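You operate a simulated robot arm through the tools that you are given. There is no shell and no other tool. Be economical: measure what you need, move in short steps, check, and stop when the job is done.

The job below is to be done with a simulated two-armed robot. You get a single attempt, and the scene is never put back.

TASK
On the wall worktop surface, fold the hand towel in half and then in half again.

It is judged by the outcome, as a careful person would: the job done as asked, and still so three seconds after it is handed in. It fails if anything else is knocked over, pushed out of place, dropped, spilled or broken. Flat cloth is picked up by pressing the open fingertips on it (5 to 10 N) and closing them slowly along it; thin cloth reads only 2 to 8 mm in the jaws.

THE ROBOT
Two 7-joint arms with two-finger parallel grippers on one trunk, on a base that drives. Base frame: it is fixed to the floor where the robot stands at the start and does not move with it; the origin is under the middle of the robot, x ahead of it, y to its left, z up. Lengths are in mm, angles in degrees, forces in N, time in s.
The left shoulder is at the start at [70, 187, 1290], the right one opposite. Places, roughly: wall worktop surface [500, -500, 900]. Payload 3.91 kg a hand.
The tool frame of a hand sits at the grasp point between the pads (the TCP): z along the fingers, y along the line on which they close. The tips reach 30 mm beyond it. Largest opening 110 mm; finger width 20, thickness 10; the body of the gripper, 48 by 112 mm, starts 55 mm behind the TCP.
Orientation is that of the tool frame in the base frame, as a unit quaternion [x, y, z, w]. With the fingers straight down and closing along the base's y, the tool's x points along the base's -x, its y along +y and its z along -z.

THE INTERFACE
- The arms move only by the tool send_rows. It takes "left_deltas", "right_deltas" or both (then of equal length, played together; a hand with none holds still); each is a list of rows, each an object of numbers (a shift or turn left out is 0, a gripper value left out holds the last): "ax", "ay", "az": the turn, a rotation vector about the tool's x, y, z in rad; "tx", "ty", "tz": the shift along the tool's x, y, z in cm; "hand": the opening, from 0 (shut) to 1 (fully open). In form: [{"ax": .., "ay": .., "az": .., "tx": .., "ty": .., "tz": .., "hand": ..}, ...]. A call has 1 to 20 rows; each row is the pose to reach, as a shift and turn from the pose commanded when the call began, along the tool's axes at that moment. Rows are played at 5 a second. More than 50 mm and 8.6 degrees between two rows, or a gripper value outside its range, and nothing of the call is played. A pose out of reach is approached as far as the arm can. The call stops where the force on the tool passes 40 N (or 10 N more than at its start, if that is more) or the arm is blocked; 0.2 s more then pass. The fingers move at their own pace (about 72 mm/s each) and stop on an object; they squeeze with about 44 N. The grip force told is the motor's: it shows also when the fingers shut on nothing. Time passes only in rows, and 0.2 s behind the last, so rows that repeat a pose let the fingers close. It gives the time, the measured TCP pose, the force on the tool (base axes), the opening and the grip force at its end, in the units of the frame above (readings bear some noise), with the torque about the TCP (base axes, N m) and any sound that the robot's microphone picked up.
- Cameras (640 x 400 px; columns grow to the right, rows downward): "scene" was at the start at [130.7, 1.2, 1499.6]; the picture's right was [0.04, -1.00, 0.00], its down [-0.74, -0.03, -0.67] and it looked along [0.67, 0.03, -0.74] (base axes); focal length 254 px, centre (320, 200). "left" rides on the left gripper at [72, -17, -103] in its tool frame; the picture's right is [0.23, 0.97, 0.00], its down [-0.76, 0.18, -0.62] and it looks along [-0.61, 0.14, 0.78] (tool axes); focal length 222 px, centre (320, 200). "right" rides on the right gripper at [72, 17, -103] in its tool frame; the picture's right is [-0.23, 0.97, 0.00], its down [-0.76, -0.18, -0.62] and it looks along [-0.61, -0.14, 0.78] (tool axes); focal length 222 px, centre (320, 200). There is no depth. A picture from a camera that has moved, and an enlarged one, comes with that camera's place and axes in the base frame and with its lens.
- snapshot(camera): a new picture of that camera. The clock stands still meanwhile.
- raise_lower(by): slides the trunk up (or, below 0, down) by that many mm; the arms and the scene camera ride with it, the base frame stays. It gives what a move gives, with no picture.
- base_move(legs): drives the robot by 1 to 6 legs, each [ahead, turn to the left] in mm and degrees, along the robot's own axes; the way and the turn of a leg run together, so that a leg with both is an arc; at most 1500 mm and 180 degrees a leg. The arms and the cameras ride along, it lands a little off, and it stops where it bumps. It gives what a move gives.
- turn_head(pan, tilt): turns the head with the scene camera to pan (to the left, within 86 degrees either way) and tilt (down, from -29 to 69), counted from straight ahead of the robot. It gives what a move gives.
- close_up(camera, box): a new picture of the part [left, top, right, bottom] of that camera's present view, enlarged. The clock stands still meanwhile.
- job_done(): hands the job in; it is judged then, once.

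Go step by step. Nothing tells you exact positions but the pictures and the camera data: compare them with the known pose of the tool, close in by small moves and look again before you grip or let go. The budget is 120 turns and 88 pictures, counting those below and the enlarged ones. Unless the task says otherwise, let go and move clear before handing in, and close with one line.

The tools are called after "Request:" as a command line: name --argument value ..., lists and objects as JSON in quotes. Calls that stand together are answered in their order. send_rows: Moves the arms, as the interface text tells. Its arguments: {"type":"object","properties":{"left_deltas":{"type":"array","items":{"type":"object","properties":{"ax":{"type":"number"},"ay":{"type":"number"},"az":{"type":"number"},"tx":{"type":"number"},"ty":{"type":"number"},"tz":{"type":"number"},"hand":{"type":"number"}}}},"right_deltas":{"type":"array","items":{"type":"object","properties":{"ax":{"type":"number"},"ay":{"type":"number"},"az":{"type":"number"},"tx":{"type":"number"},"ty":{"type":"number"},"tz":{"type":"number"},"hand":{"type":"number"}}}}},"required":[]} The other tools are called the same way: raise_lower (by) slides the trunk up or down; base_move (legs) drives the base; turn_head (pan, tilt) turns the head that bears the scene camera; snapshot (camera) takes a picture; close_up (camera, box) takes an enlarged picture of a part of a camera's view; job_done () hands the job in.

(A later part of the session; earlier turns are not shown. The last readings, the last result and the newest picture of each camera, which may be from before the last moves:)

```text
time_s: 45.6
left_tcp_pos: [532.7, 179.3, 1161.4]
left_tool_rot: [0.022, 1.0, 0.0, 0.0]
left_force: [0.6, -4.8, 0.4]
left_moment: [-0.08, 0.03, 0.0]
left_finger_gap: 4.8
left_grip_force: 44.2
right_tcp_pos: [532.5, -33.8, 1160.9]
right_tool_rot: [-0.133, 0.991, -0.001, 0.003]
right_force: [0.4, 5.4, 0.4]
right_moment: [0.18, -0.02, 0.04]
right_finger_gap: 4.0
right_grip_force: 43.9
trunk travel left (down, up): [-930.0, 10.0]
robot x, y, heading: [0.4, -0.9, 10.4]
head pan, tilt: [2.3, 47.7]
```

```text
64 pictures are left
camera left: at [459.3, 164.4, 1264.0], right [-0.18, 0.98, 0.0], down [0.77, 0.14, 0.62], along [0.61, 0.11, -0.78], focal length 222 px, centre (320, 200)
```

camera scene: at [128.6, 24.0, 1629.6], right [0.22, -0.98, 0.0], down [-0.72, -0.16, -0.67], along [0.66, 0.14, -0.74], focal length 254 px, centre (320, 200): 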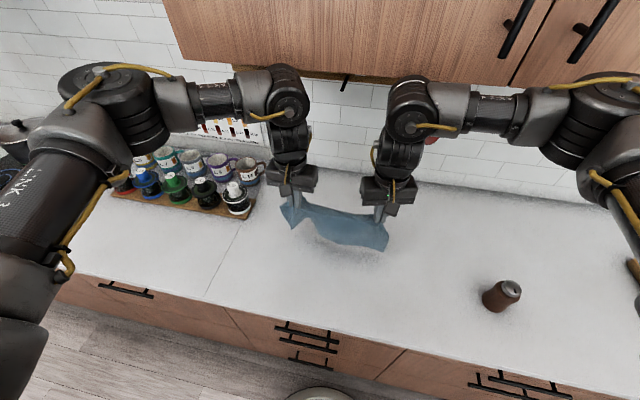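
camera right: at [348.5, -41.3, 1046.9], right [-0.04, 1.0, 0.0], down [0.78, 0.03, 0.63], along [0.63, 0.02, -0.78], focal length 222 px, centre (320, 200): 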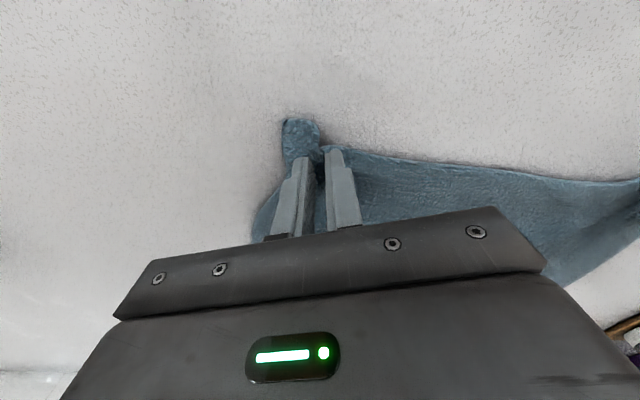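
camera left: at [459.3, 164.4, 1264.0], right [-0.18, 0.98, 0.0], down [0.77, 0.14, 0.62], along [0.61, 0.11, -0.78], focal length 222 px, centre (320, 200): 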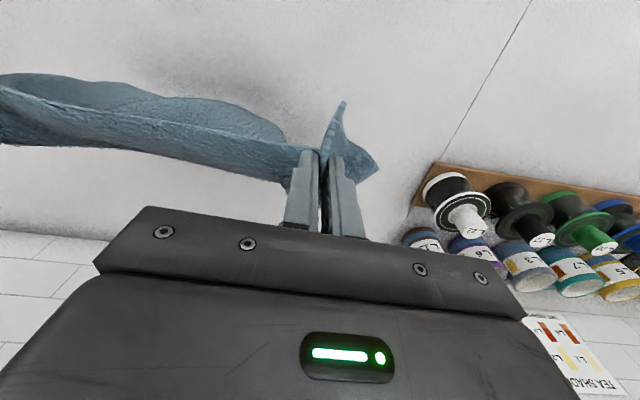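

The towel hangs with its free edge just near the table, slightly ahead of the hands. I'll move the hands forward past the free edge while lowering slightly so it trails behind, then check.

Request:
send_rows --left_deltas '[{"tx": -2, "ty": 0.09}, {"tx": -4, "ty": 0.18, "tz": 0.3}, {"tx": -6, "ty": 0.26, "tz": 0.8}, {"tx": -8, "ty": 0.35, "tz": 1.5}, {"tx": -9.5, "ty": 0.42, "tz": 2.5}, {"tx": -9.5, "ty": 0.42, "tz": 2.5}]' --right_deltas '[{"tx": -1.93, "ty": -0.53}, {"tx": -3.86, "ty": -1.07, "tz": 0.3}, {"tx": -5.78, "ty": -1.6, "tz": 0.8}, {"tx": -7.71, "ty": -2.14, "tz": 1.5}, {"tx": -9.16, "ty": -2.54, "tz": 2.5}, {"tx": -9.16, "ty": -2.54, "tz": 2.5}]'

Request:
snapshot --camera "scene"

Request:
snapshot --camera "left"

```text
time_s: 47.0
left_tcp_pos: [584.2, 147.0, 1144.8]
left_tool_rot: [0.083, 0.996, -0.006, 0.026]
left_force: [-1.3, -3.1, 0.2]
left_moment: [0.24, -0.09, 0.09]
left_finger_gap: 4.6
left_grip_force: 43.8
right_tcp_pos: [576.7, -15.5, 1125.8]
right_tool_rot: [-0.22, 0.976, 0.004, -0.011]
right_force: [-1.5, 0.4, 0.4]
right_moment: [-0.02, -0.15, -0.09]
right_finger_gap: 3.5
right_grip_force: 43.5
trunk travel left (down, up): [-930.0, 10.0]
robot x, y, heading: [-2.5, -0.5, 10.1]
head pan, tilt: [2.3, 47.7]
stopped in row 6 (left hand): the arm was blocked; the commanded pose is now the measured one
```

```text
63 pictures are left
camera scene: at [49.9, -0.4, 1641.6], right [0.21, -0.98, 0.0], down [-0.69, -0.15, -0.71], along [0.69, 0.16, -0.71], focal length 254 px, centre (320, 200)
```

scene: 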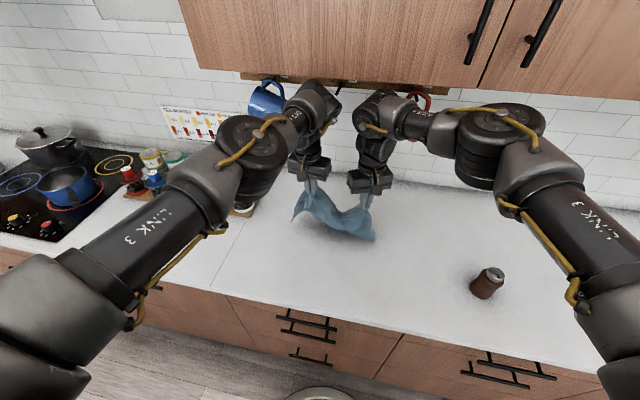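

```text
62 pictures are left
camera left: at [504.1, 143.4, 1243.4], right [-0.06, 1.0, -0.02], down [0.75, 0.06, 0.66], along [0.66, 0.03, -0.75], focal length 222 px, centre (320, 200)
```

left: 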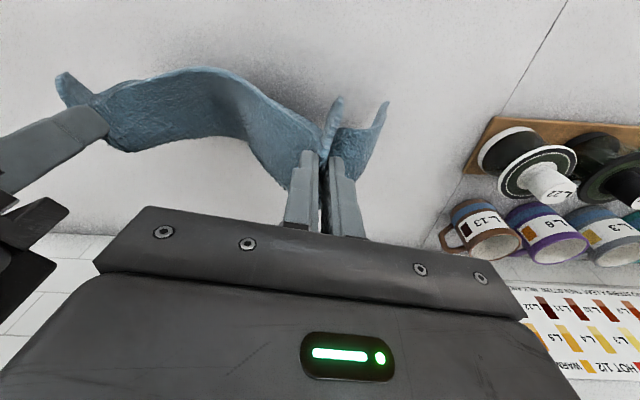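

The left wrist bumped the shelf or mug area, so this height is too close to the wall. I'll back off straight away toward the robot.

Request:
send_rows --left_deltas '[{"tx": 1.5}, {"tx": 3}, {"tx": 4.5}, {"tx": 6}, {"tx": 6}]' --right_deltas '[{"tx": 1.5}, {"tx": 3}, {"tx": 4.5}, {"tx": 6}, {"tx": 6}]'

Request:
snapshot --camera "scene"

```text
time_s: 47.3
left_tcp_pos: [677.0, 181.6, 1071.5]
left_tool_rot: [0.095, 0.994, -0.016, -0.043]
left_force: [2.2, 0.1, 0.9]
left_moment: [0.07, 0.1, 0.05]
left_finger_gap: 4.6
left_grip_force: 43.7
right_tcp_pos: [676.7, 7.7, 1061.6]
right_tool_rot: [-0.201, 0.978, -0.007, -0.058]
right_force: [-12.2, 3.6, -19.3]
right_moment: [-0.41, -1.06, 0.01]
right_finger_gap: 3.5
right_grip_force: 43.5
trunk travel left (down, up): [-930.0, 10.0]
robot x, y, heading: [3.1, 2.1, 10.2]
head pan, tilt: [2.3, 47.7]
stopped in row 1 (left hand): the arm was blocked; the commanded pose is now the measured one
```

```text
61 pictures are left
camera scene: at [211.7, 49.7, 1628.5], right [0.22, -0.98, 0.0], down [-0.76, -0.17, -0.63], along [0.62, 0.13, -0.77], focal length 254 px, centre (320, 200)
```

scene: 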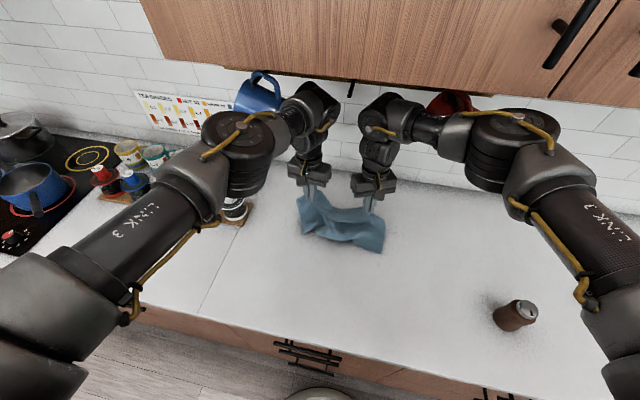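

The robot is rocking after the contact. I'll hold still to let it settle, then look.

Request:
send_rows --left_deltas '[{"tz": 0}, {"tz": 0}, {"tz": 0}, {"tz": 0}, {"tz": 0}]' --right_deltas '[{"tz": 0}, {"tz": 0}, {"tz": 0}, {"tz": 0}, {"tz": 0}]'

Request:
snapshot --camera "scene"

```text
time_s: 47.7
left_tcp_pos: [653.3, 202.4, 1089.3]
left_tool_rot: [0.096, 0.994, -0.029, -0.041]
left_force: [-2.6, -4.8, -11.1]
left_moment: [-0.51, -0.24, 0.15]
left_finger_gap: 4.5
left_grip_force: 44.2
right_tcp_pos: [672.3, -9.5, 1069.8]
right_tool_rot: [-0.093, 0.995, -0.034, -0.013]
right_force: [-0.6, 8.4, 1.5]
right_moment: [0.39, 0.09, 0.1]
right_finger_gap: 4.0
right_grip_force: 44.8
trunk travel left (down, up): [-930.0, 10.0]
robot x, y, heading: [-5.3, 0.0, 11.6]
head pan, tilt: [2.3, 47.7]
stopped in row 1 (right hand): the arm was blocked; the commanded pose is now the measured one
```

```text
60 pictures are left
camera scene: at [198.5, 115.6, 1625.3], right [0.24, -0.97, 0.04], down [-0.75, -0.22, -0.63], along [0.62, 0.12, -0.78], focal length 254 px, centre (320, 200)
```

scene: 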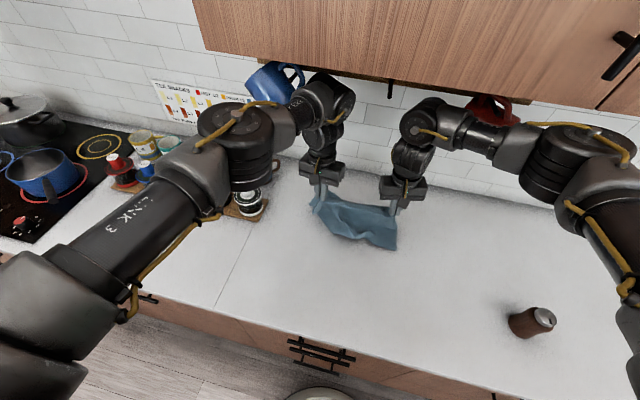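

The forearms are leaning against the mug shelf. I'll back the whole base away, which takes both arms straight out of it.

Request:
base_move --legs '[[-120, 0]]'

Request:
snapshot --camera "scene"

```text
time_s: 48.4
left_tcp_pos: [579.0, 203.5, 1171.7]
left_tool_rot: [0.061, 0.997, 0.051, -0.018]
left_force: [-16.7, 15.5, -20.1]
left_moment: [-1.09, -1.29, -0.23]
left_finger_gap: 4.6
left_grip_force: 44.5
right_tcp_pos: [635.0, -53.7, 1088.7]
right_tool_rot: [-0.005, 0.999, -0.017, 0.04]
right_force: [-4.4, 3.1, -13.2]
right_moment: [-0.24, -0.44, 0.02]
right_finger_gap: 0.0
right_grip_force: 37.6
trunk travel left (down, up): [-930.0, 10.0]
robot x, y, heading: [16.4, 6.2, 18.3]
head pan, tilt: [2.3, 47.7]
stopped in leg 1: the robot was blocked; the commanded pose is now the measured one
```

```text
59 pictures are left
camera scene: at [151.8, 153.9, 1631.6], right [0.35, -0.93, 0.06], down [-0.7, -0.3, -0.65], along [0.62, 0.19, -0.76], focal length 254 px, centre (320, 200)
```

scene: 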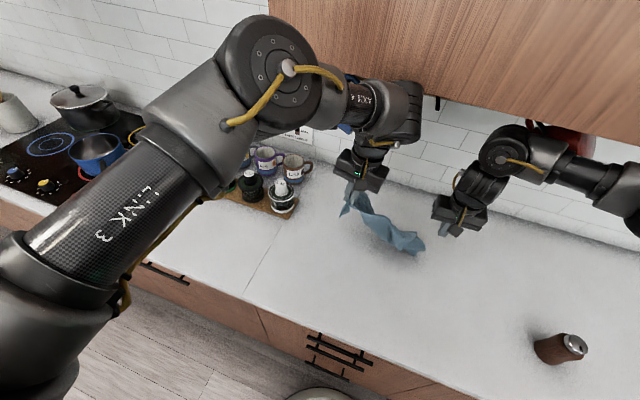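

The robot is twisting and the right hand lost the cloth. I'll look closely at what is touching before moving anything.

Request:
close_up --camera "scene" --box '[230, 40, 450, 200]'

Request:
snapshot --camera "left"

```text
2.50 times, centred on (340, 120) of scene
camera zoom: at [151.8, 153.9, 1631.6], right [0.35, -0.93, 0.06], down [-0.7, -0.3, -0.65], along [0.62, 0.19, -0.76], focal length 636 px, centre (270, 400)
```

zoom: 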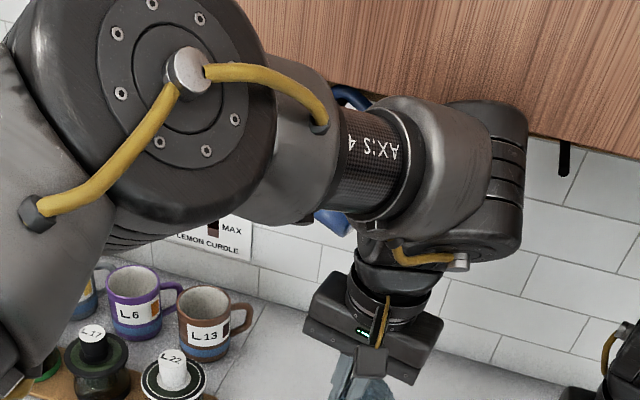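

```text
57 pictures are left
camera left: at [508.1, 183.4, 1274.2], right [-0.1, 0.99, 0.11], down [0.8, 0.02, 0.6], along [0.6, 0.15, -0.79], focal length 222 px, centre (320, 200)
```

left: 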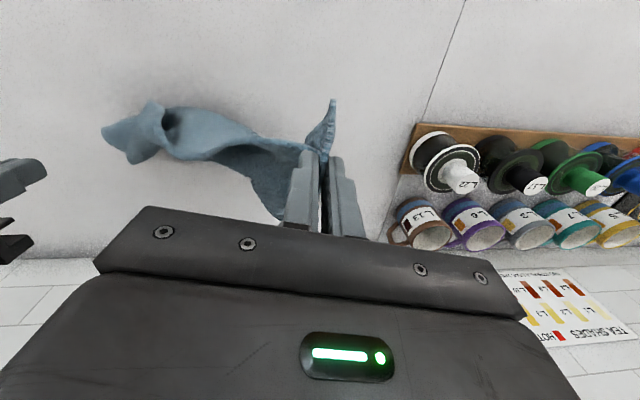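

The left wrist is pressed under the cabinet. I'll bring the left hand down and the right hand gently down and back, freeing both.

Request:
send_rows --left_deltas '[{"tz": 1.5}, {"tz": 3, "tx": 0.5}, {"tz": 4.5, "tx": 1}, {"tz": 6, "tx": 2}, {"tz": 7, "tx": 3.5}, {"tz": 8, "tx": 5}, {"tz": 8, "tx": 5}]' --right_deltas '[{"tz": 0.5}, {"tz": 1, "tx": 1}, {"tz": 1, "tx": 2}, {"tz": 1, "tx": 3.5}, {"tz": 1, "tx": 5}, {"tz": 1, "tx": 6}, {"tz": 1, "tx": 6}]'

Request:
snapshot --camera "scene"

```text
time_s: 48.8
left_tcp_pos: [561.5, 117.4, 1188.1]
left_tool_rot: [0.034, 0.995, 0.09, -0.008]
left_force: [-2.8, -2.1, -0.9]
left_moment: [0.08, -0.22, -0.08]
left_finger_gap: 4.9
left_grip_force: 43.8
right_tcp_pos: [598.6, -198.5, 1084.9]
right_tool_rot: [-0.019, 0.997, 0.049, 0.053]
right_force: [-0.1, 1.4, 0.5]
right_moment: [-0.11, -0.08, -0.04]
right_finger_gap: 0.2
right_grip_force: 38.0
trunk travel left (down, up): [-930.0, 10.0]
robot x, y, heading: [9.8, 5.1, 17.4]
head pan, tilt: [2.3, 47.7]
stopped in row 1 (left hand): the arm was blocked; the commanded pose is now the measured one
```

```text
56 pictures are left
camera scene: at [111.4, 9.3, 1634.8], right [0.34, -0.94, -0.02], down [-0.69, -0.23, -0.69], along [0.64, 0.24, -0.73], focal length 254 px, centre (320, 200)
```

scene: 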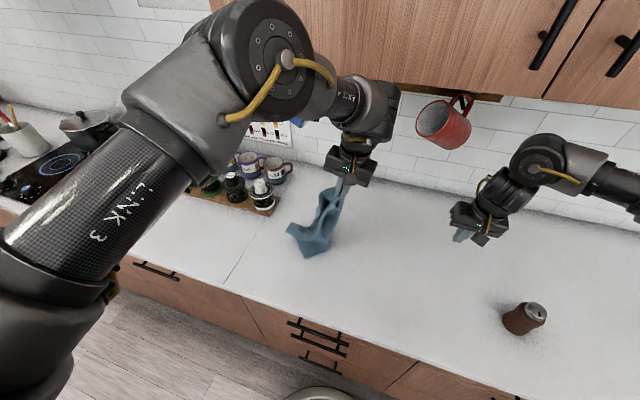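

The red mug is fine and the arms are clearing. I'll hold to let the swaying die out.

Request:
send_rows --right_deltas '[{"tz": 0}, {"tz": 0}, {"tz": 0}, {"tz": 0}, {"tz": 0}, {"tz": 0}]'

Request:
send_rows --right_deltas '[{"tz": 0}, {"tz": 0}, {"tz": 0}, {"tz": 0}, {"tz": 0}, {"tz": 0}]'

Request:
snapshot --camera "scene"

```text
time_s: 49.1
left_tcp_pos: [607.3, 101.5, 1174.3]
left_tool_rot: [0.057, 0.995, 0.085, -0.01]
left_force: [12.0, -0.5, 7.8]
left_moment: [-0.3, 0.99, 0.25]
left_finger_gap: 4.4
left_grip_force: 44.1
right_tcp_pos: [640.9, -183.6, 1066.6]
right_tool_rot: [-0.02, 0.998, 0.039, 0.038]
right_force: [1.5, -1.2, 0.5]
right_moment: [0.01, 0.13, -0.02]
right_finger_gap: 0.0
right_grip_force: 37.8
trunk travel left (down, up): [-930.0, 10.0]
robot x, y, heading: [12.5, 0.7, 17.4]
head pan, tilt: [2.3, 47.7]
stopped in row 1 (left hand): the arm was blocked; the commanded pose is now the measured one
```

```text
time_s: 49.4
left_tcp_pos: [552.5, 218.3, 1195.3]
left_tool_rot: [0.045, 0.998, 0.028, 0.043]
left_force: [-2.0, 0.5, 0.3]
left_moment: [0.12, -0.05, 0.0]
left_finger_gap: 4.8
left_grip_force: 43.8
right_tcp_pos: [582.3, -55.5, 1110.6]
right_tool_rot: [-0.037, 0.996, 0.014, 0.078]
right_force: [-0.3, 3.3, 4.2]
right_moment: [-0.24, 0.07, -0.02]
right_finger_gap: 0.0
right_grip_force: 38.1
trunk travel left (down, up): [-930.0, 10.0]
robot x, y, heading: [8.8, 3.8, 17.6]
head pan, tilt: [2.3, 47.7]
stopped in row 1 (left hand): the arm was blocked; the commanded pose is now the measured one
```

```text
55 pictures are left
camera scene: at [128.5, 17.6, 1633.2], right [0.34, -0.94, -0.01], down [-0.69, -0.24, -0.68], along [0.64, 0.24, -0.73], focal length 254 px, centre (320, 200)
```

scene: 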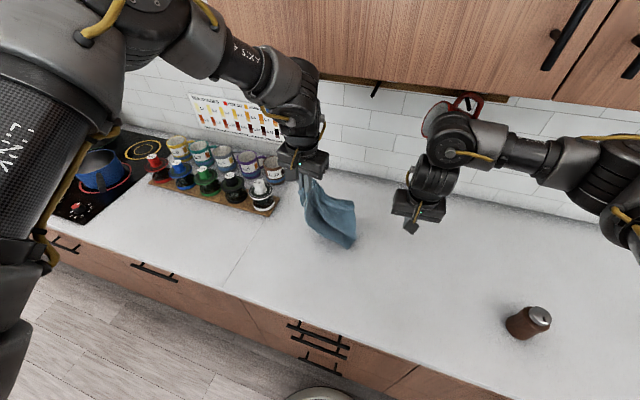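

Request:
turn_head --pan 0 --tilt 45

Request:
turn_head --pan 0 --tilt 40

Request:
snapshot --camera "scene"

```text
time_s: 50.0
left_tcp_pos: [576.3, 151.8, 1189.4]
left_tool_rot: [0.052, 0.997, 0.055, 0.031]
left_force: [-1.5, -1.8, -2.1]
left_moment: [0.11, -0.13, -0.02]
left_finger_gap: 4.9
left_grip_force: 44.2
right_tcp_pos: [602.0, -133.7, 1086.3]
right_tool_rot: [-0.033, 0.998, 0.014, 0.059]
right_force: [-0.1, -3.1, -0.3]
right_moment: [0.16, -0.09, -0.01]
right_finger_gap: 0.0
right_grip_force: 37.8
trunk travel left (down, up): [-930.0, 10.0]
robot x, y, heading: [12.7, -2.5, 17.2]
head pan, tilt: [0.0, 45.0]
```

```text
time_s: 50.7
left_tcp_pos: [561.1, 223.6, 1188.4]
left_tool_rot: [0.047, 0.998, 0.026, 0.041]
left_force: [-0.6, 0.5, 0.0]
left_moment: [0.06, 0.02, -0.02]
left_finger_gap: 4.7
left_grip_force: 44.4
right_tcp_pos: [588.0, -51.7, 1102.2]
right_tool_rot: [-0.038, 0.997, 0.011, 0.071]
right_force: [0.3, -1.7, 0.3]
right_moment: [0.08, 0.0, 0.08]
right_finger_gap: 0.2
right_grip_force: 37.6
trunk travel left (down, up): [-930.0, 10.0]
robot x, y, heading: [15.2, 4.4, 17.5]
head pan, tilt: [0.0, 40.0]
```

```text
54 pictures are left
camera scene: at [141.9, 33.1, 1641.2], right [0.3, -0.95, -0.01], down [-0.61, -0.19, -0.77], along [0.73, 0.23, -0.64], focal length 254 px, centre (320, 200)
```

scene: 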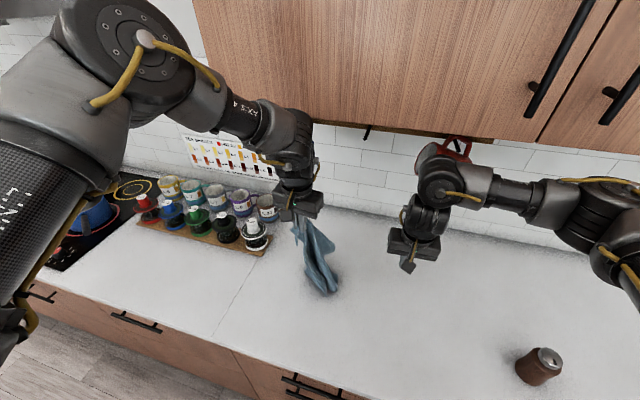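

Still swaying a bit but nothing pressing. I'll back the base away from the shelf slowly.

Request:
base_move --legs '[[-60, 0]]'

Request:
turn_head --pan 0 --tilt 35

Request:
snapshot --camera "scene"

```text
time_s: 51.7
left_tcp_pos: [539.4, 151.1, 1184.7]
left_tool_rot: [0.05, 0.997, 0.047, 0.026]
left_force: [0.6, -0.4, -1.2]
left_moment: [0.05, 0.09, -0.01]
left_finger_gap: 4.5
left_grip_force: 43.9
right_tcp_pos: [564.0, -129.5, 1085.5]
right_tool_rot: [-0.034, 0.998, 0.015, 0.055]
right_force: [1.2, 0.9, -0.6]
right_moment: [-0.07, 0.07, -0.06]
right_finger_gap: 0.0
right_grip_force: 38.0
trunk travel left (down, up): [-930.0, 10.0]
robot x, y, heading: [-43.4, -17.1, 17.3]
head pan, tilt: [0.0, 40.0]
```

```text
time_s: 52.3
left_tcp_pos: [498.4, 240.2, 1182.7]
left_tool_rot: [0.045, 0.998, 0.008, 0.043]
left_force: [0.3, 1.1, -1.2]
left_moment: [0.06, 0.08, 0.04]
left_finger_gap: 4.6
left_grip_force: 44.1
right_tcp_pos: [528.5, -47.0, 1106.6]
right_tool_rot: [-0.042, 0.996, -0.022, 0.069]
right_force: [0.2, 0.9, -0.6]
right_moment: [-0.05, 0.02, 0.03]
right_finger_gap: 0.0
right_grip_force: 38.0
trunk travel left (down, up): [-930.0, 10.0]
robot x, y, heading: [-49.6, -11.5, 17.3]
head pan, tilt: [0.0, 35.0]
```

```text
53 pictures are left
camera scene: at [70.5, 105.8, 1650.4], right [0.3, -0.95, 0.05], down [-0.54, -0.21, -0.82], along [0.79, 0.22, -0.58], focal length 254 px, centre (320, 200)
```

scene: 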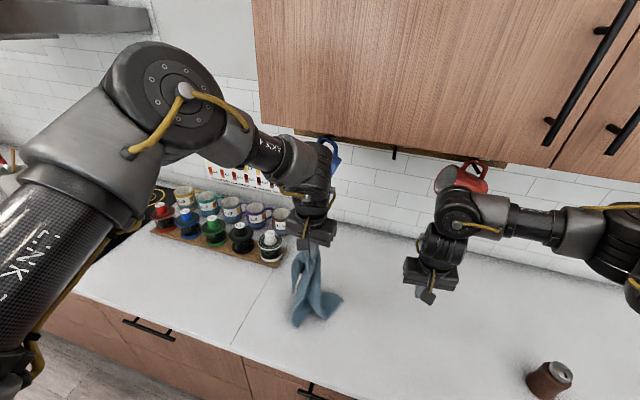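

Both mugs are still on their hooks and the arms are now clear. I'll let the sway decay, bringing the trunk down a little.

Request:
raise_lower --by -60

Request:
turn_head --pan 0 --tilt 48

Request:
turn_head --pan 0 --tilt 40

Request:
turn_head --pan 0 --tilt 48

```text
time_s: 53.3
left_tcp_pos: [489.6, 258.4, 1123.7]
left_tool_rot: [0.044, 0.998, 0.002, 0.05]
left_force: [-0.7, 2.2, 0.2]
left_moment: [-0.02, 0.01, -0.03]
left_finger_gap: 4.5
left_grip_force: 44.4
right_tcp_pos: [517.6, -29.8, 1050.5]
right_tool_rot: [-0.041, 0.996, -0.031, 0.073]
right_force: [-0.1, 0.7, -2.9]
right_moment: [0.1, -0.03, 0.03]
right_finger_gap: 0.1
right_grip_force: 38.2
trunk travel left (down, up): [-870.0, 70.0]
robot x, y, heading: [-46.9, -12.9, 17.4]
head pan, tilt: [0.0, 35.0]
```

```text
time_s: 54.1
left_tcp_pos: [511.5, 186.8, 1129.3]
left_tool_rot: [0.051, 0.997, 0.032, 0.039]
left_force: [-0.4, -0.7, -0.8]
left_moment: [0.06, -0.01, 0.0]
left_finger_gap: 4.6
left_grip_force: 44.2
right_tcp_pos: [540.1, -96.4, 1039.2]
right_tool_rot: [-0.047, 0.997, 0.001, 0.066]
right_force: [0.4, -0.4, 0.1]
right_moment: [0.06, 0.03, 0.04]
right_finger_gap: 0.0
right_grip_force: 37.6
trunk travel left (down, up): [-870.0, 70.0]
robot x, y, heading: [-44.7, -13.7, 17.2]
head pan, tilt: [0.0, 48.0]
```

```text
time_s: 54.8
left_tcp_pos: [505.7, 202.9, 1125.1]
left_tool_rot: [0.05, 0.998, 0.024, 0.043]
left_force: [0.2, 0.3, -0.1]
left_moment: [0.12, 0.02, 0.03]
left_finger_gap: 4.3
left_grip_force: 44.1
right_tcp_pos: [533.8, -81.3, 1040.3]
right_tool_rot: [-0.038, 0.997, -0.007, 0.067]
right_force: [-0.6, 0.0, -0.3]
right_moment: [-0.04, 0.0, 0.02]
right_finger_gap: 0.1
right_grip_force: 38.0
trunk travel left (down, up): [-870.0, 70.0]
robot x, y, heading: [-43.6, -16.3, 17.1]
head pan, tilt: [0.0, 40.0]
```

```text
time_s: 55.5
left_tcp_pos: [497.1, 241.2, 1124.8]
left_tool_rot: [0.045, 0.998, 0.011, 0.046]
left_force: [-0.5, 2.1, 0.7]
left_moment: [-0.08, -0.02, -0.05]
left_finger_gap: 4.6
left_grip_force: 44.3
right_tcp_pos: [523.7, -46.0, 1048.2]
right_tool_rot: [-0.042, 0.996, -0.019, 0.071]
right_force: [-2.8, 1.7, -1.0]
right_moment: [-0.19, -0.17, 0.02]
right_finger_gap: 0.1
right_grip_force: 37.6
trunk travel left (down, up): [-870.0, 70.0]
robot x, y, heading: [-47.5, -15.6, 17.2]
head pan, tilt: [0.0, 48.0]
```

Request:
send_rows --right_deltas '[{"tz": 0}, {"tz": 0}, {"tz": 0}, {"tz": 0}, {"tz": 0}, {"tz": 0}, {"tz": 0}, {"tz": 0}, {"tz": 0}, {"tz": 0}, {"tz": 0}, {"tz": 0}, {"tz": 0}, {"tz": 0}, {"tz": 0}, {"tz": 0}, {"tz": 0}, {"tz": 0}, {"tz": 0}, {"tz": 0}]'

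Request:
snapshot --camera "scene"

Request:
snapshot --camera "right"

Request:
snapshot --camera "left"

```text
time_s: 59.7
left_tcp_pos: [505.3, 212.4, 1125.7]
left_tool_rot: [0.049, 0.998, 0.022, 0.043]
left_force: [0.3, 0.4, -0.2]
left_moment: [0.09, 0.01, -0.02]
left_finger_gap: 4.6
left_grip_force: 44.1
right_tcp_pos: [531.0, -71.5, 1041.1]
right_tool_rot: [-0.036, 0.997, -0.01, 0.07]
right_force: [-0.4, -0.1, 0.8]
right_moment: [0.03, 0.05, 0.02]
right_finger_gap: 0.0
right_grip_force: 37.8
trunk travel left (down, up): [-870.0, 70.0]
robot x, y, heading: [-45.6, -10.6, 17.2]
head pan, tilt: [0.0, 48.0]
```

```text
52 pictures are left
camera scene: at [79.4, 22.4, 1569.3], right [0.3, -0.96, 0.0], down [-0.71, -0.22, -0.67], along [0.64, 0.2, -0.74], focal length 254 px, centre (320, 200)
```

scene: 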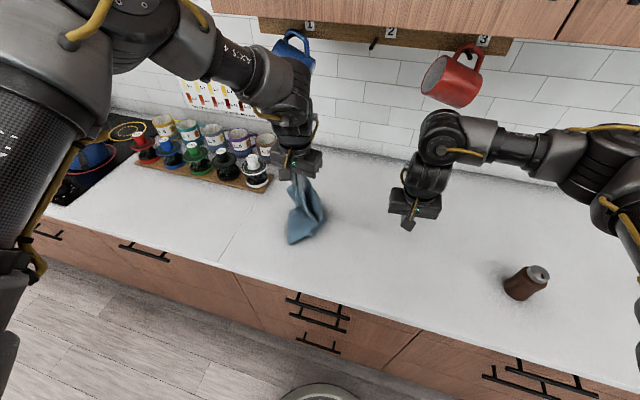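

```text
51 pictures are left
camera right: at [445.0, -60.4, 1133.6], right [0.16, 0.99, 0.01], down [0.68, -0.11, 0.73], along [0.72, -0.11, -0.69], focal length 222 px, centre (320, 200)
```

right: 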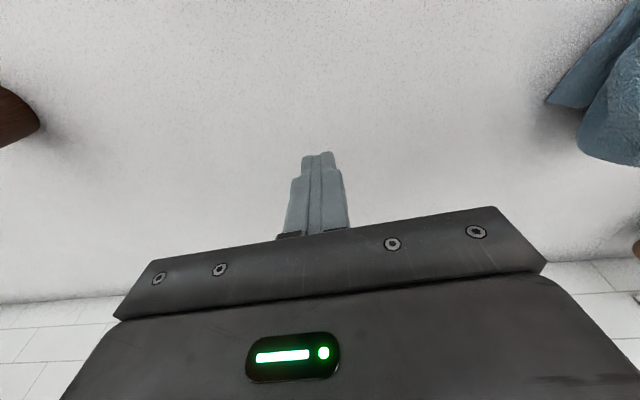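

```text
50 pictures are left
camera left: at [421.8, 197.5, 1220.4], right [-0.13, 0.99, 0.03], down [0.72, 0.08, 0.69], along [0.68, 0.11, -0.72], focal length 222 px, centre (320, 200)
```

left: 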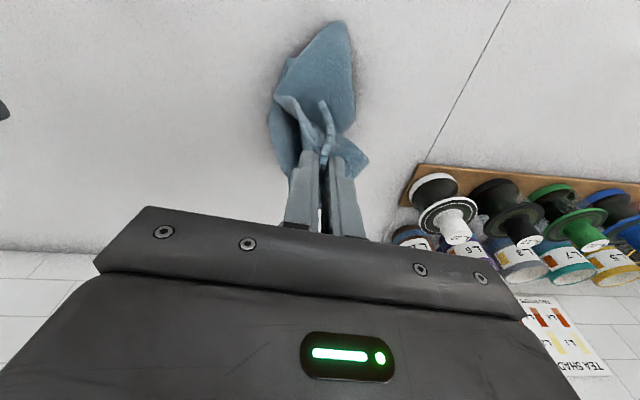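

Everything is settled, and the mugs and spools are in place. I'll lay the towel back out by lowering and drawing the left hand to the left, and level both tools.

Request:
send_rows --left_deltas '[{"ax": 0.02, "ay": 0.04, "tx": 0, "ty": 0, "tz": 2}, {"ax": 0.04, "ay": 0.088, "tx": 0.5, "ty": 2, "tz": 4}, {"ax": 0.04, "ay": 0.088, "tx": 1, "ty": 5, "tz": 6}, {"ax": 0.04, "ay": 0.088, "tx": 2, "ty": 8, "tz": 7.5}, {"ax": 0.04, "ay": 0.088, "tx": 3, "ty": 11, "tz": 9}, {"ax": 0.04, "ay": 0.088, "tx": 3.5, "ty": 14, "tz": 10.5}, {"ax": 0.04, "ay": 0.088, "tx": 4, "ty": 17, "tz": 11.5}, {"ax": 0.04, "ay": 0.088, "tx": 4.5, "ty": 19.6, "tz": 12}, {"ax": 0.04, "ay": 0.088, "tx": 4.5, "ty": 19.6, "tz": 12}]' --right_deltas '[{"ax": -0.01, "ay": 0.05}, {"ax": -0.015, "ay": 0.1}, {"ax": -0.015, "ay": 0.14}, {"ax": -0.015, "ay": 0.14}, {"ax": -0.015, "ay": 0.14}, {"ax": -0.015, "ay": 0.14}, {"ax": -0.015, "ay": 0.14}, {"ax": -0.015, "ay": 0.14}, {"ax": -0.015, "ay": 0.14}]'

Request:
snapshot --camera "scene"

```text
time_s: 61.7
left_tcp_pos: [490.8, 414.1, 1013.1]
left_tool_rot: [0.048, 0.999, 0.004, -0.003]
left_force: [-0.2, 0.5, 0.5]
left_moment: [0.13, -0.02, 0.01]
left_finger_gap: 4.3
left_grip_force: 43.9
right_tcp_pos: [531.1, -73.6, 1041.5]
right_tool_rot: [-0.036, 0.999, -0.006, 0.0]
right_force: [0.1, -0.1, 0.3]
right_moment: [0.0, -0.01, 0.04]
right_finger_gap: 0.1
right_grip_force: 37.4
trunk travel left (down, up): [-870.0, 70.0]
robot x, y, heading: [-46.2, -13.7, 17.5]
head pan, tilt: [0.0, 48.0]
```

```text
49 pictures are left
camera scene: at [79.4, 22.1, 1569.3], right [0.3, -0.96, 0.0], down [-0.71, -0.22, -0.67], along [0.64, 0.2, -0.74], focal length 254 px, centre (320, 200)
```

scene: 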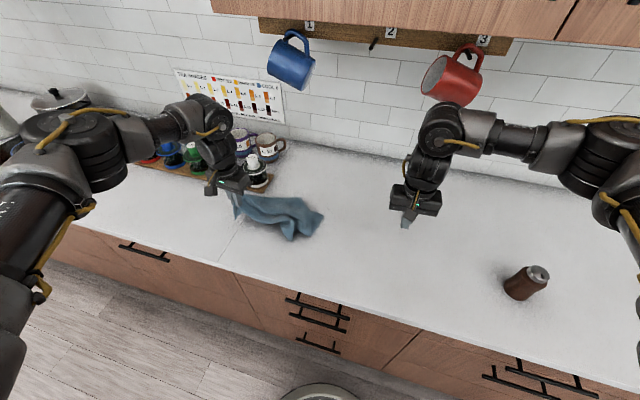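

Request:
close_up --camera "scene" --box '[200, 160, 360, 260]'

```text
4.00 times, centred on (280, 210) of scene
camera zoom: at [79.4, 22.1, 1569.3], right [0.3, -0.96, 0.0], down [-0.71, -0.22, -0.67], along [0.64, 0.2, -0.74], focal length 1017 px, centre (480, 160)
```

zoom: 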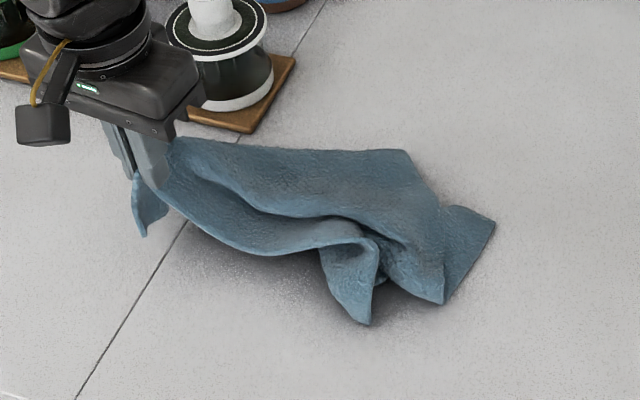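

The towel trails from the left hand; the near-right corner looks to be the flap at about (462, 232). I'll send the right hand above it, open.

Request:
send_rows --right_deltas '[{"ty": 4, "az": -0.05, "hand": 0.5}, {"ty": 8, "az": -0.1}, {"ty": 12, "az": -0.15}, {"ty": 16, "tx": 1, "az": -0.2}, {"ty": 20, "tx": 2, "az": -0.22}, {"ty": 24, "tx": 3, "az": -0.22}, {"ty": 28, "tx": 3.6, "tz": 1, "az": -0.22}, {"ty": 30, "tx": 4.1, "tz": 3, "az": -0.22}, {"ty": 30, "tx": 4.1, "tz": 5, "az": -0.22}, {"ty": 30, "tx": 4.1, "tz": 5, "az": -0.22}]'

Request:
snapshot --camera "right"

Request:
snapshot --camera "scene"

```text
time_s: 63.9
left_tcp_pos: [490.2, 413.2, 1012.2]
left_tool_rot: [0.049, 0.999, 0.004, -0.002]
left_force: [0.0, -0.9, 0.0]
left_moment: [0.09, -0.02, -0.02]
left_finger_gap: 4.6
left_grip_force: 43.7
right_tcp_pos: [467.2, 221.6, 989.1]
right_tool_rot: [-0.147, 0.989, -0.007, -0.001]
right_force: [-0.2, 0.1, 0.1]
right_moment: [0.0, -0.02, 0.03]
right_finger_gap: 55.3
right_grip_force: 0.0
trunk travel left (down, up): [-870.0, 70.0]
robot x, y, heading: [-47.8, -14.8, 17.1]
head pan, tilt: [0.0, 48.0]
```

```text
47 pictures are left
camera right: at [394.5, 215.7, 1092.3], right [-0.06, 1.0, -0.01], down [0.78, 0.06, 0.62], along [0.62, 0.03, -0.78], focal length 222 px, centre (320, 200)
```

right: 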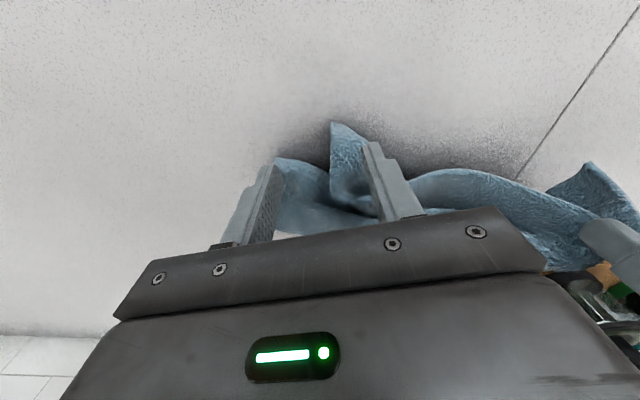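

```text
46 pictures are left
camera scene: at [79.0, 23.3, 1569.3], right [0.3, -0.96, 0.0], down [-0.71, -0.22, -0.67], along [0.64, 0.2, -0.74], focal length 254 px, centre (320, 200)
```

scene: 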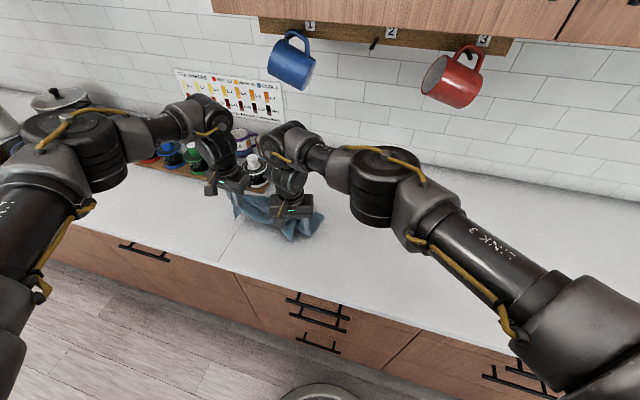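

I can see the corner tip at about (456, 229). I'll centre the fingers on it, lower to light contact and close.

Request:
send_rows --right_deltas '[{"tx": -0.4, "ty": 0.6, "tz": 1}, {"tx": -0.6, "ty": 1.25, "tz": 2.5}, {"tx": -0.6, "ty": 1.25, "tz": 4}, {"tx": -0.6, "ty": 1.25, "tz": 4.4}, {"tx": -0.6, "ty": 1.25, "tz": 4.4}]'

Request:
snapshot --camera "right"

```text
time_s: 65.1
left_tcp_pos: [489.7, 413.8, 1011.3]
left_tool_rot: [0.048, 0.999, 0.005, -0.002]
left_force: [0.4, -0.3, 0.1]
left_moment: [0.12, -0.03, -0.02]
left_finger_gap: 4.8
left_grip_force: 43.8
right_tcp_pos: [467.9, 223.0, 959.9]
right_tool_rot: [-0.146, 0.989, -0.006, -0.001]
right_force: [0.7, -0.5, 0.0]
right_moment: [-0.01, -0.01, 0.0]
right_finger_gap: 54.9
right_grip_force: 0.1
right hand out of reach, approached as far as the arm can: row 1, 2, 3, 4, 5
trunk travel left (down, up): [-870.0, 70.0]
robot x, y, heading: [-47.3, -14.3, 17.2]
head pan, tilt: [0.0, 48.0]
```

```text
45 pictures are left
camera right: at [395.4, 218.0, 1063.4], right [-0.06, 1.0, -0.01], down [0.78, 0.06, 0.62], along [0.62, 0.03, -0.78], focal length 222 px, centre (320, 200)
```

right: 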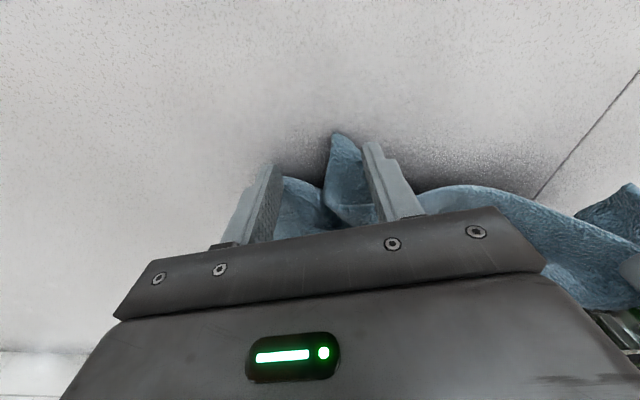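

The flap is already between the fingers, but the reach limit stopped the descent. I'll add a bit of yaw and lower straight.

Request:
send_rows --right_deltas '[{"az": -0.08, "ty": -1.1, "tx": 0.6, "tz": 0}, {"az": -0.16, "ty": -1.0, "tx": 0.6, "tz": 0}, {"az": -0.16, "ty": -0.8, "tx": 0.6, "tz": 0}, {"az": -0.16, "ty": -0.8, "tx": 0.6, "tz": 0}]'

```text
time_s: 66.1
left_tcp_pos: [489.8, 414.0, 1012.2]
left_tool_rot: [0.047, 0.999, 0.004, -0.003]
left_force: [-0.1, -0.3, 0.0]
left_moment: [0.09, -0.03, 0.01]
left_finger_gap: 4.5
left_grip_force: 44.2
right_tcp_pos: [465.3, 214.3, 958.3]
right_tool_rot: [-0.225, 0.974, -0.006, -0.002]
right_force: [-0.4, -0.1, 0.7]
right_moment: [0.0, -0.03, 0.02]
right_finger_gap: 55.1
right_grip_force: 0.1
trunk travel left (down, up): [-870.0, 70.0]
robot x, y, heading: [-47.0, -16.9, 17.2]
head pan, tilt: [0.0, 48.0]
```

Request:
send_rows --right_deltas '[{"tx": -0.5, "ty": 0.7, "tz": 0}, {"tx": -1, "ty": 1.4, "tz": 0}, {"tx": -1, "ty": 1.4, "tz": 0.8}, {"tx": -1, "ty": 1.4, "tz": 1.4}, {"tx": -1, "ty": 1.4, "tz": 1.4}]'

Request:
snapshot --camera "right"

```text
time_s: 67.3
left_tcp_pos: [488.9, 414.3, 1012.6]
left_tool_rot: [0.048, 0.999, 0.005, -0.003]
left_force: [-1.3, 0.2, -0.3]
left_moment: [0.11, -0.02, -0.01]
left_finger_gap: 4.7
left_grip_force: 43.9
right_tcp_pos: [469.1, 222.1, 954.4]
right_tool_rot: [-0.224, 0.975, -0.005, -0.002]
right_force: [0.3, 0.6, 0.3]
right_moment: [0.02, 0.0, 0.0]
right_finger_gap: 55.2
right_grip_force: 0.1
right hand out of reach, approached as far as the arm can: row 2, 3, 4, 5
trunk travel left (down, up): [-870.0, 70.0]
robot x, y, heading: [-44.4, -14.7, 17.3]
head pan, tilt: [0.0, 48.0]
```

```text
44 pictures are left
camera right: at [396.5, 205.3, 1057.0], right [-0.22, 0.98, -0.01], down [0.76, 0.18, 0.62], along [0.61, 0.13, -0.78], focal length 222 px, centre (320, 200)
```

right: 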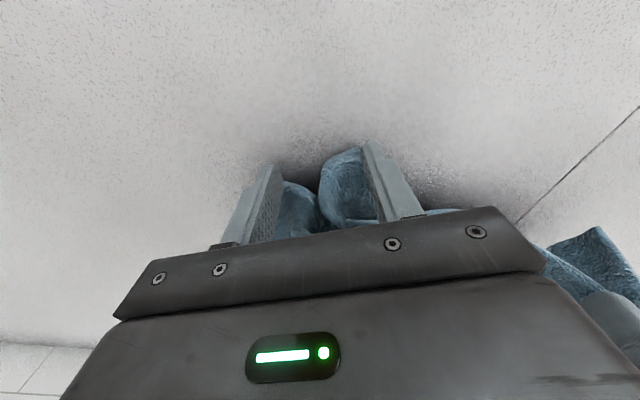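

Request:
send_rows --right_deltas '[{"ty": -0.5, "tz": 0.5}, {"ty": -0.5, "tz": 1.0}, {"ty": -0.5, "tz": 1.1}, {"ty": -0.5, "tz": 1.1, "hand": 0.4}, {"ty": -0.5, "tz": 1.1, "hand": 0.3}, {"ty": -0.5, "tz": 1.1, "hand": 0.2}, {"ty": -0.5, "tz": 1.1, "hand": 0.1}, {"ty": -0.5, "tz": 1.1, "hand": 0}, {"ty": -0.5, "tz": 1.1, "hand": 0}, {"ty": -0.5, "tz": 1.1, "hand": 0}]'

Request:
snapshot --camera "right"

```text
time_s: 69.5
left_tcp_pos: [487.7, 412.8, 1014.8]
left_tool_rot: [0.049, 0.999, 0.005, -0.001]
left_force: [0.3, 0.2, 0.3]
left_moment: [0.12, -0.02, -0.01]
left_finger_gap: 4.7
left_grip_force: 44.3
right_tcp_pos: [469.9, 215.9, 944.0]
right_tool_rot: [-0.224, 0.975, -0.006, 0.001]
right_force: [-0.1, 1.2, 26.6]
right_moment: [0.12, -0.25, 0.04]
right_finger_gap: 0.0
right_grip_force: 37.8
trunk travel left (down, up): [-870.0, 70.0]
robot x, y, heading: [-45.9, -18.3, 17.2]
head pan, tilt: [0.0, 48.0]
```

```text
43 pictures are left
camera right: at [397.8, 199.2, 1047.7], right [-0.22, 0.98, -0.01], down [0.76, 0.18, 0.62], along [0.61, 0.13, -0.78], focal length 222 px, centre (320, 200)
```

right: 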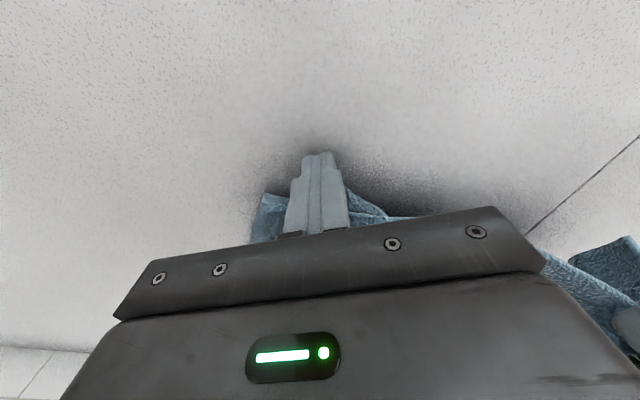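

Missed; this is at the edge of the right arm's reach. I'll instead pull the right hand away, lift the towel again and lay it down further right, in both arms' good workspace.

Request:
send_rows --right_deltas '[{"tz": -3}, {"tz": -6}, {"tz": -8, "ty": -3}, {"tz": -8, "ty": -7}, {"tz": -8, "ty": -11}, {"tz": -8, "ty": -15, "az": 0.08}, {"tz": -8, "ty": -19, "az": 0.16}, {"tz": -8, "ty": -23, "az": 0.24}, {"tz": -8, "ty": -27, "az": 0.24}, {"tz": -8, "ty": -31, "az": 0.24}, {"tz": -8, "ty": -35, "az": 0.24}, {"tz": -8, "ty": -35, "az": 0.24}]' --left_deltas '[{"tz": 0}, {"tz": 0}, {"tz": 0}, {"tz": -2, "tx": 0.5}, {"tz": -5, "tx": 1, "ty": -1}, {"tz": -8, "tx": 2, "ty": -3}, {"tz": -11, "tx": 2, "ty": -5}, {"tz": -14, "tx": 2, "ty": -7}, {"tz": -16, "tx": 2, "ty": -10}, {"tz": -18, "tx": 2, "ty": -13}, {"tz": -19, "tx": 2, "ty": -15}, {"tz": -19, "tx": 2, "ty": -15}]'

Request:
snapshot --camera "scene"

```text
time_s: 72.1
left_tcp_pos: [454.9, 265.8, 1204.3]
left_tool_rot: [0.047, 0.999, 0.004, -0.002]
left_force: [0.0, -0.3, 0.5]
left_moment: [0.14, -0.02, 0.01]
left_finger_gap: 4.6
left_grip_force: 43.9
right_tcp_pos: [622.6, -97.9, 1027.8]
right_tool_rot: [-0.105, 0.994, -0.007, -0.002]
right_force: [-0.4, 0.4, -0.3]
right_moment: [0.03, -0.01, -0.03]
right_finger_gap: 0.0
right_grip_force: 37.4
trunk travel left (down, up): [-870.0, 70.0]
robot x, y, heading: [-40.5, -16.4, 17.1]
head pan, tilt: [0.0, 48.0]
```

```text
42 pictures are left
camera scene: at [79.1, 24.2, 1569.3], right [0.3, -0.96, 0.0], down [-0.71, -0.22, -0.67], along [0.64, 0.2, -0.74], focal length 254 px, centre (320, 200)
```

scene: 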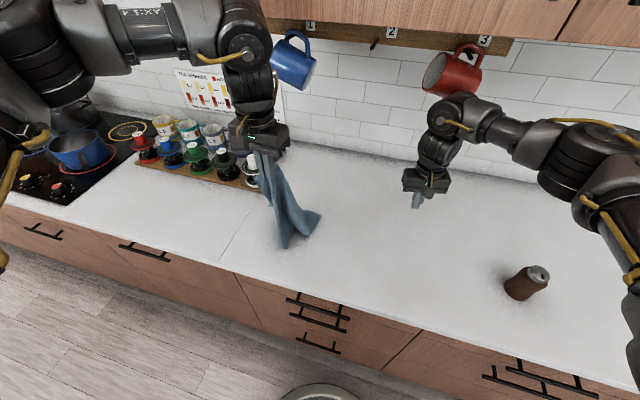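

Request:
send_rows --right_deltas '[{"tx": 1, "ty": -3}, {"tx": 2, "ty": -6}, {"tx": 3, "ty": -9}, {"tx": 4, "ty": -12}, {"tx": 4, "ty": -14}, {"tx": 4, "ty": -14}, {"tx": 4, "ty": -14}]' --left_deltas '[{"ty": -3}, {"ty": -6.5}, {"ty": -10}, {"ty": -13.5}, {"ty": -16.5, "tx": -0.5}, {"ty": -18.5, "tx": -1}, {"ty": -18.5, "tx": -1}]'

Request:
send_rows --left_deltas '[{"ty": 1, "tz": 3}, {"ty": 3, "tz": 6}, {"ty": 6, "tz": 9}, {"ty": 9, "tz": 12}, {"ty": 12, "tz": 15}, {"ty": 15, "tz": 17.5}, {"ty": 18, "tz": 20}, {"ty": 21, "tz": 21.5}, {"ty": 23, "tz": 22.5}, {"ty": 25, "tz": 23}, {"ty": 25, "tz": 23}]'

Request:
snapshot --camera "scene"

```text
time_s: 73.7
left_tcp_pos: [446.4, 82.6, 1200.6]
left_tool_rot: [0.048, 0.999, 0.004, -0.002]
left_force: [-0.4, -0.4, -0.5]
left_moment: [0.12, 0.01, 0.01]
left_finger_gap: 4.5
left_grip_force: 44.1
right_tcp_pos: [615.3, -241.6, 1029.1]
right_tool_rot: [-0.106, 0.994, -0.007, 0.0]
right_force: [0.2, -0.2, -0.3]
right_moment: [0.01, -0.01, -0.01]
right_finger_gap: 0.0
right_grip_force: 37.6
trunk travel left (down, up): [-870.0, 70.0]
robot x, y, heading: [-45.9, -16.2, 17.1]
head pan, tilt: [0.0, 48.0]
```

```text
time_s: 76.1
left_tcp_pos: [473.0, 331.9, 969.2]
left_tool_rot: [0.049, 0.999, 0.004, -0.002]
left_force: [0.2, -0.1, -0.1]
left_moment: [0.1, -0.02, -0.03]
left_finger_gap: 4.6
left_grip_force: 43.9
right_tcp_pos: [615.6, -241.0, 1027.6]
right_tool_rot: [-0.105, 0.994, -0.006, -0.001]
right_force: [0.6, -0.3, -0.1]
right_moment: [0.02, 0.02, 0.0]
right_finger_gap: 0.0
right_grip_force: 37.7
trunk travel left (down, up): [-870.0, 70.0]
robot x, y, heading: [-44.9, -13.7, 17.1]
head pan, tilt: [0.0, 48.0]
```

```text
41 pictures are left
camera scene: at [79.2, 22.3, 1569.3], right [0.3, -0.96, 0.0], down [-0.71, -0.22, -0.67], along [0.64, 0.2, -0.74], focal length 254 px, centre (320, 200)
```

scene: 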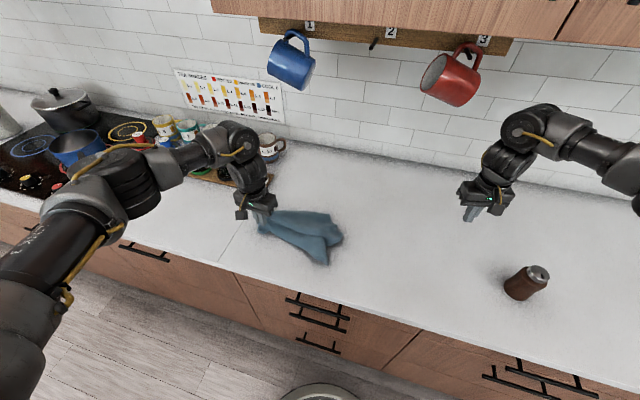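

Request:
close_up --camera "scene" --box '[220, 180, 380, 280]'

```text
4.00 times, centred on (300, 230) of scene
camera zoom: at [79.2, 22.3, 1569.3], right [0.3, -0.96, 0.0], down [-0.71, -0.22, -0.67], along [0.64, 0.2, -0.74], focal length 1017 px, centre (400, 80)
```

zoom: 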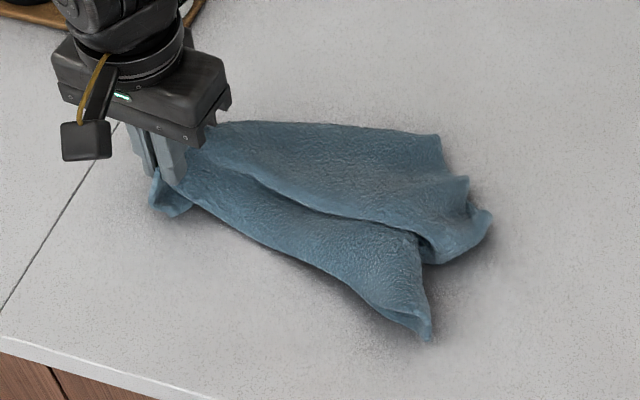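

Much clearer: the near edge runs from the left grip to the near-right corner at about (429, 113). If both near corners are held, hanging will straighten everything. I'm bringing the right hand over that corner.

Request:
send_rows --right_deltas '[{"tx": 0.8, "ty": 4.2, "hand": 0.6}, {"tx": 1.6, "ty": 8.4}, {"tx": 2.4, "ty": 12.6}, {"tx": 3.2, "ty": 16.8}, {"tx": 4, "ty": 21}, {"tx": 4.9, "ty": 25.2}, {"tx": 5.7, "ty": 29.4}, {"tx": 6.5, "ty": 33.6}, {"tx": 7.3, "ty": 37.8}, {"tx": 8.1, "ty": 42}, {"tx": 8.1, "ty": 42, "tz": 2.5}, {"tx": 8.1, "ty": 42, "tz": 5}, {"tx": 8.1, "ty": 42, "tz": 5}]'

Request:
snapshot --camera "right"

```text
time_s: 78.9
left_tcp_pos: [471.8, 333.2, 970.3]
left_tool_rot: [0.047, 0.999, 0.003, -0.002]
left_force: [0.8, 0.3, 0.7]
left_moment: [0.06, -0.04, 0.02]
left_finger_gap: 4.5
left_grip_force: 44.0
right_tcp_pos: [447.6, 147.6, 972.2]
right_tool_rot: [-0.106, 0.994, -0.006, 0.0]
right_force: [-0.2, -0.3, 0.1]
right_moment: [-0.01, -0.01, 0.02]
right_finger_gap: 66.1
right_grip_force: 0.1
trunk travel left (down, up): [-870.0, 70.0]
robot x, y, heading: [-44.0, -12.0, 17.5]
head pan, tilt: [0.0, 48.0]
```

```text
39 pictures are left
camera right: at [373.4, 149.8, 1075.3], right [0.02, 1.0, -0.01], down [0.78, 0.0, 0.62], along [0.62, -0.02, -0.78], focal length 222 px, centre (320, 200)
```

right: 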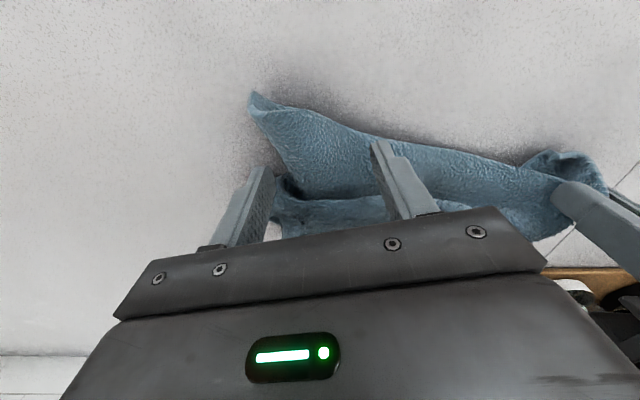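

The corner is at about (407, 105), so I need to shift the hand 24 mm further in. Then I'll press.

Request:
send_rows --right_deltas '[{"tx": -0.4, "ty": 1.2}, {"tx": -0.4, "ty": 2.4}, {"tx": -0.4, "ty": 2.4, "tz": 1}, {"tx": -0.4, "ty": 2.4, "tz": 2}, {"tx": -0.4, "ty": 2.4, "tz": 2.5}, {"tx": -0.4, "ty": 2.4, "tz": 2.8}, {"tx": -0.4, "ty": 2.4, "tz": 2.8}]'

Request:
snapshot --camera "right"

```text
time_s: 80.5
left_tcp_pos: [472.4, 331.6, 968.5]
left_tool_rot: [0.047, 0.999, 0.003, -0.002]
left_force: [0.1, -0.1, 0.0]
left_moment: [0.15, 0.0, -0.02]
left_finger_gap: 4.6
left_grip_force: 44.4
right_tcp_pos: [445.2, 173.7, 944.3]
right_tool_rot: [-0.106, 0.994, -0.006, 0.0]
right_force: [1.2, -0.6, 4.5]
right_moment: [0.07, -0.05, -0.01]
right_finger_gap: 65.9
right_grip_force: 0.0
trunk travel left (down, up): [-870.0, 70.0]
robot x, y, heading: [-45.2, -16.0, 17.5]
head pan, tilt: [0.0, 48.0]
```

```text
38 pictures are left
camera right: at [371.8, 176.0, 1048.1], right [0.02, 1.0, -0.01], down [0.78, -0.01, 0.62], along [0.62, -0.02, -0.78], focal length 222 px, centre (320, 200)
```

right: 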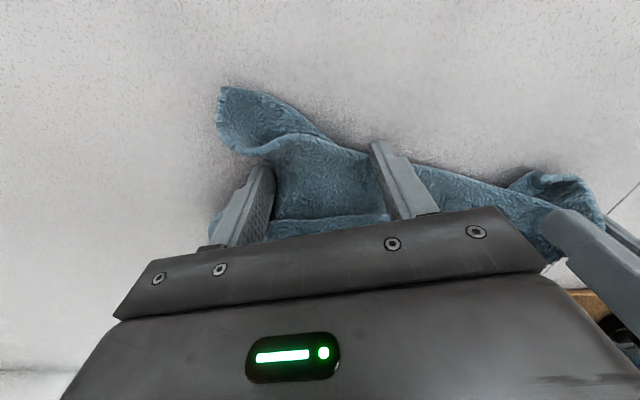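

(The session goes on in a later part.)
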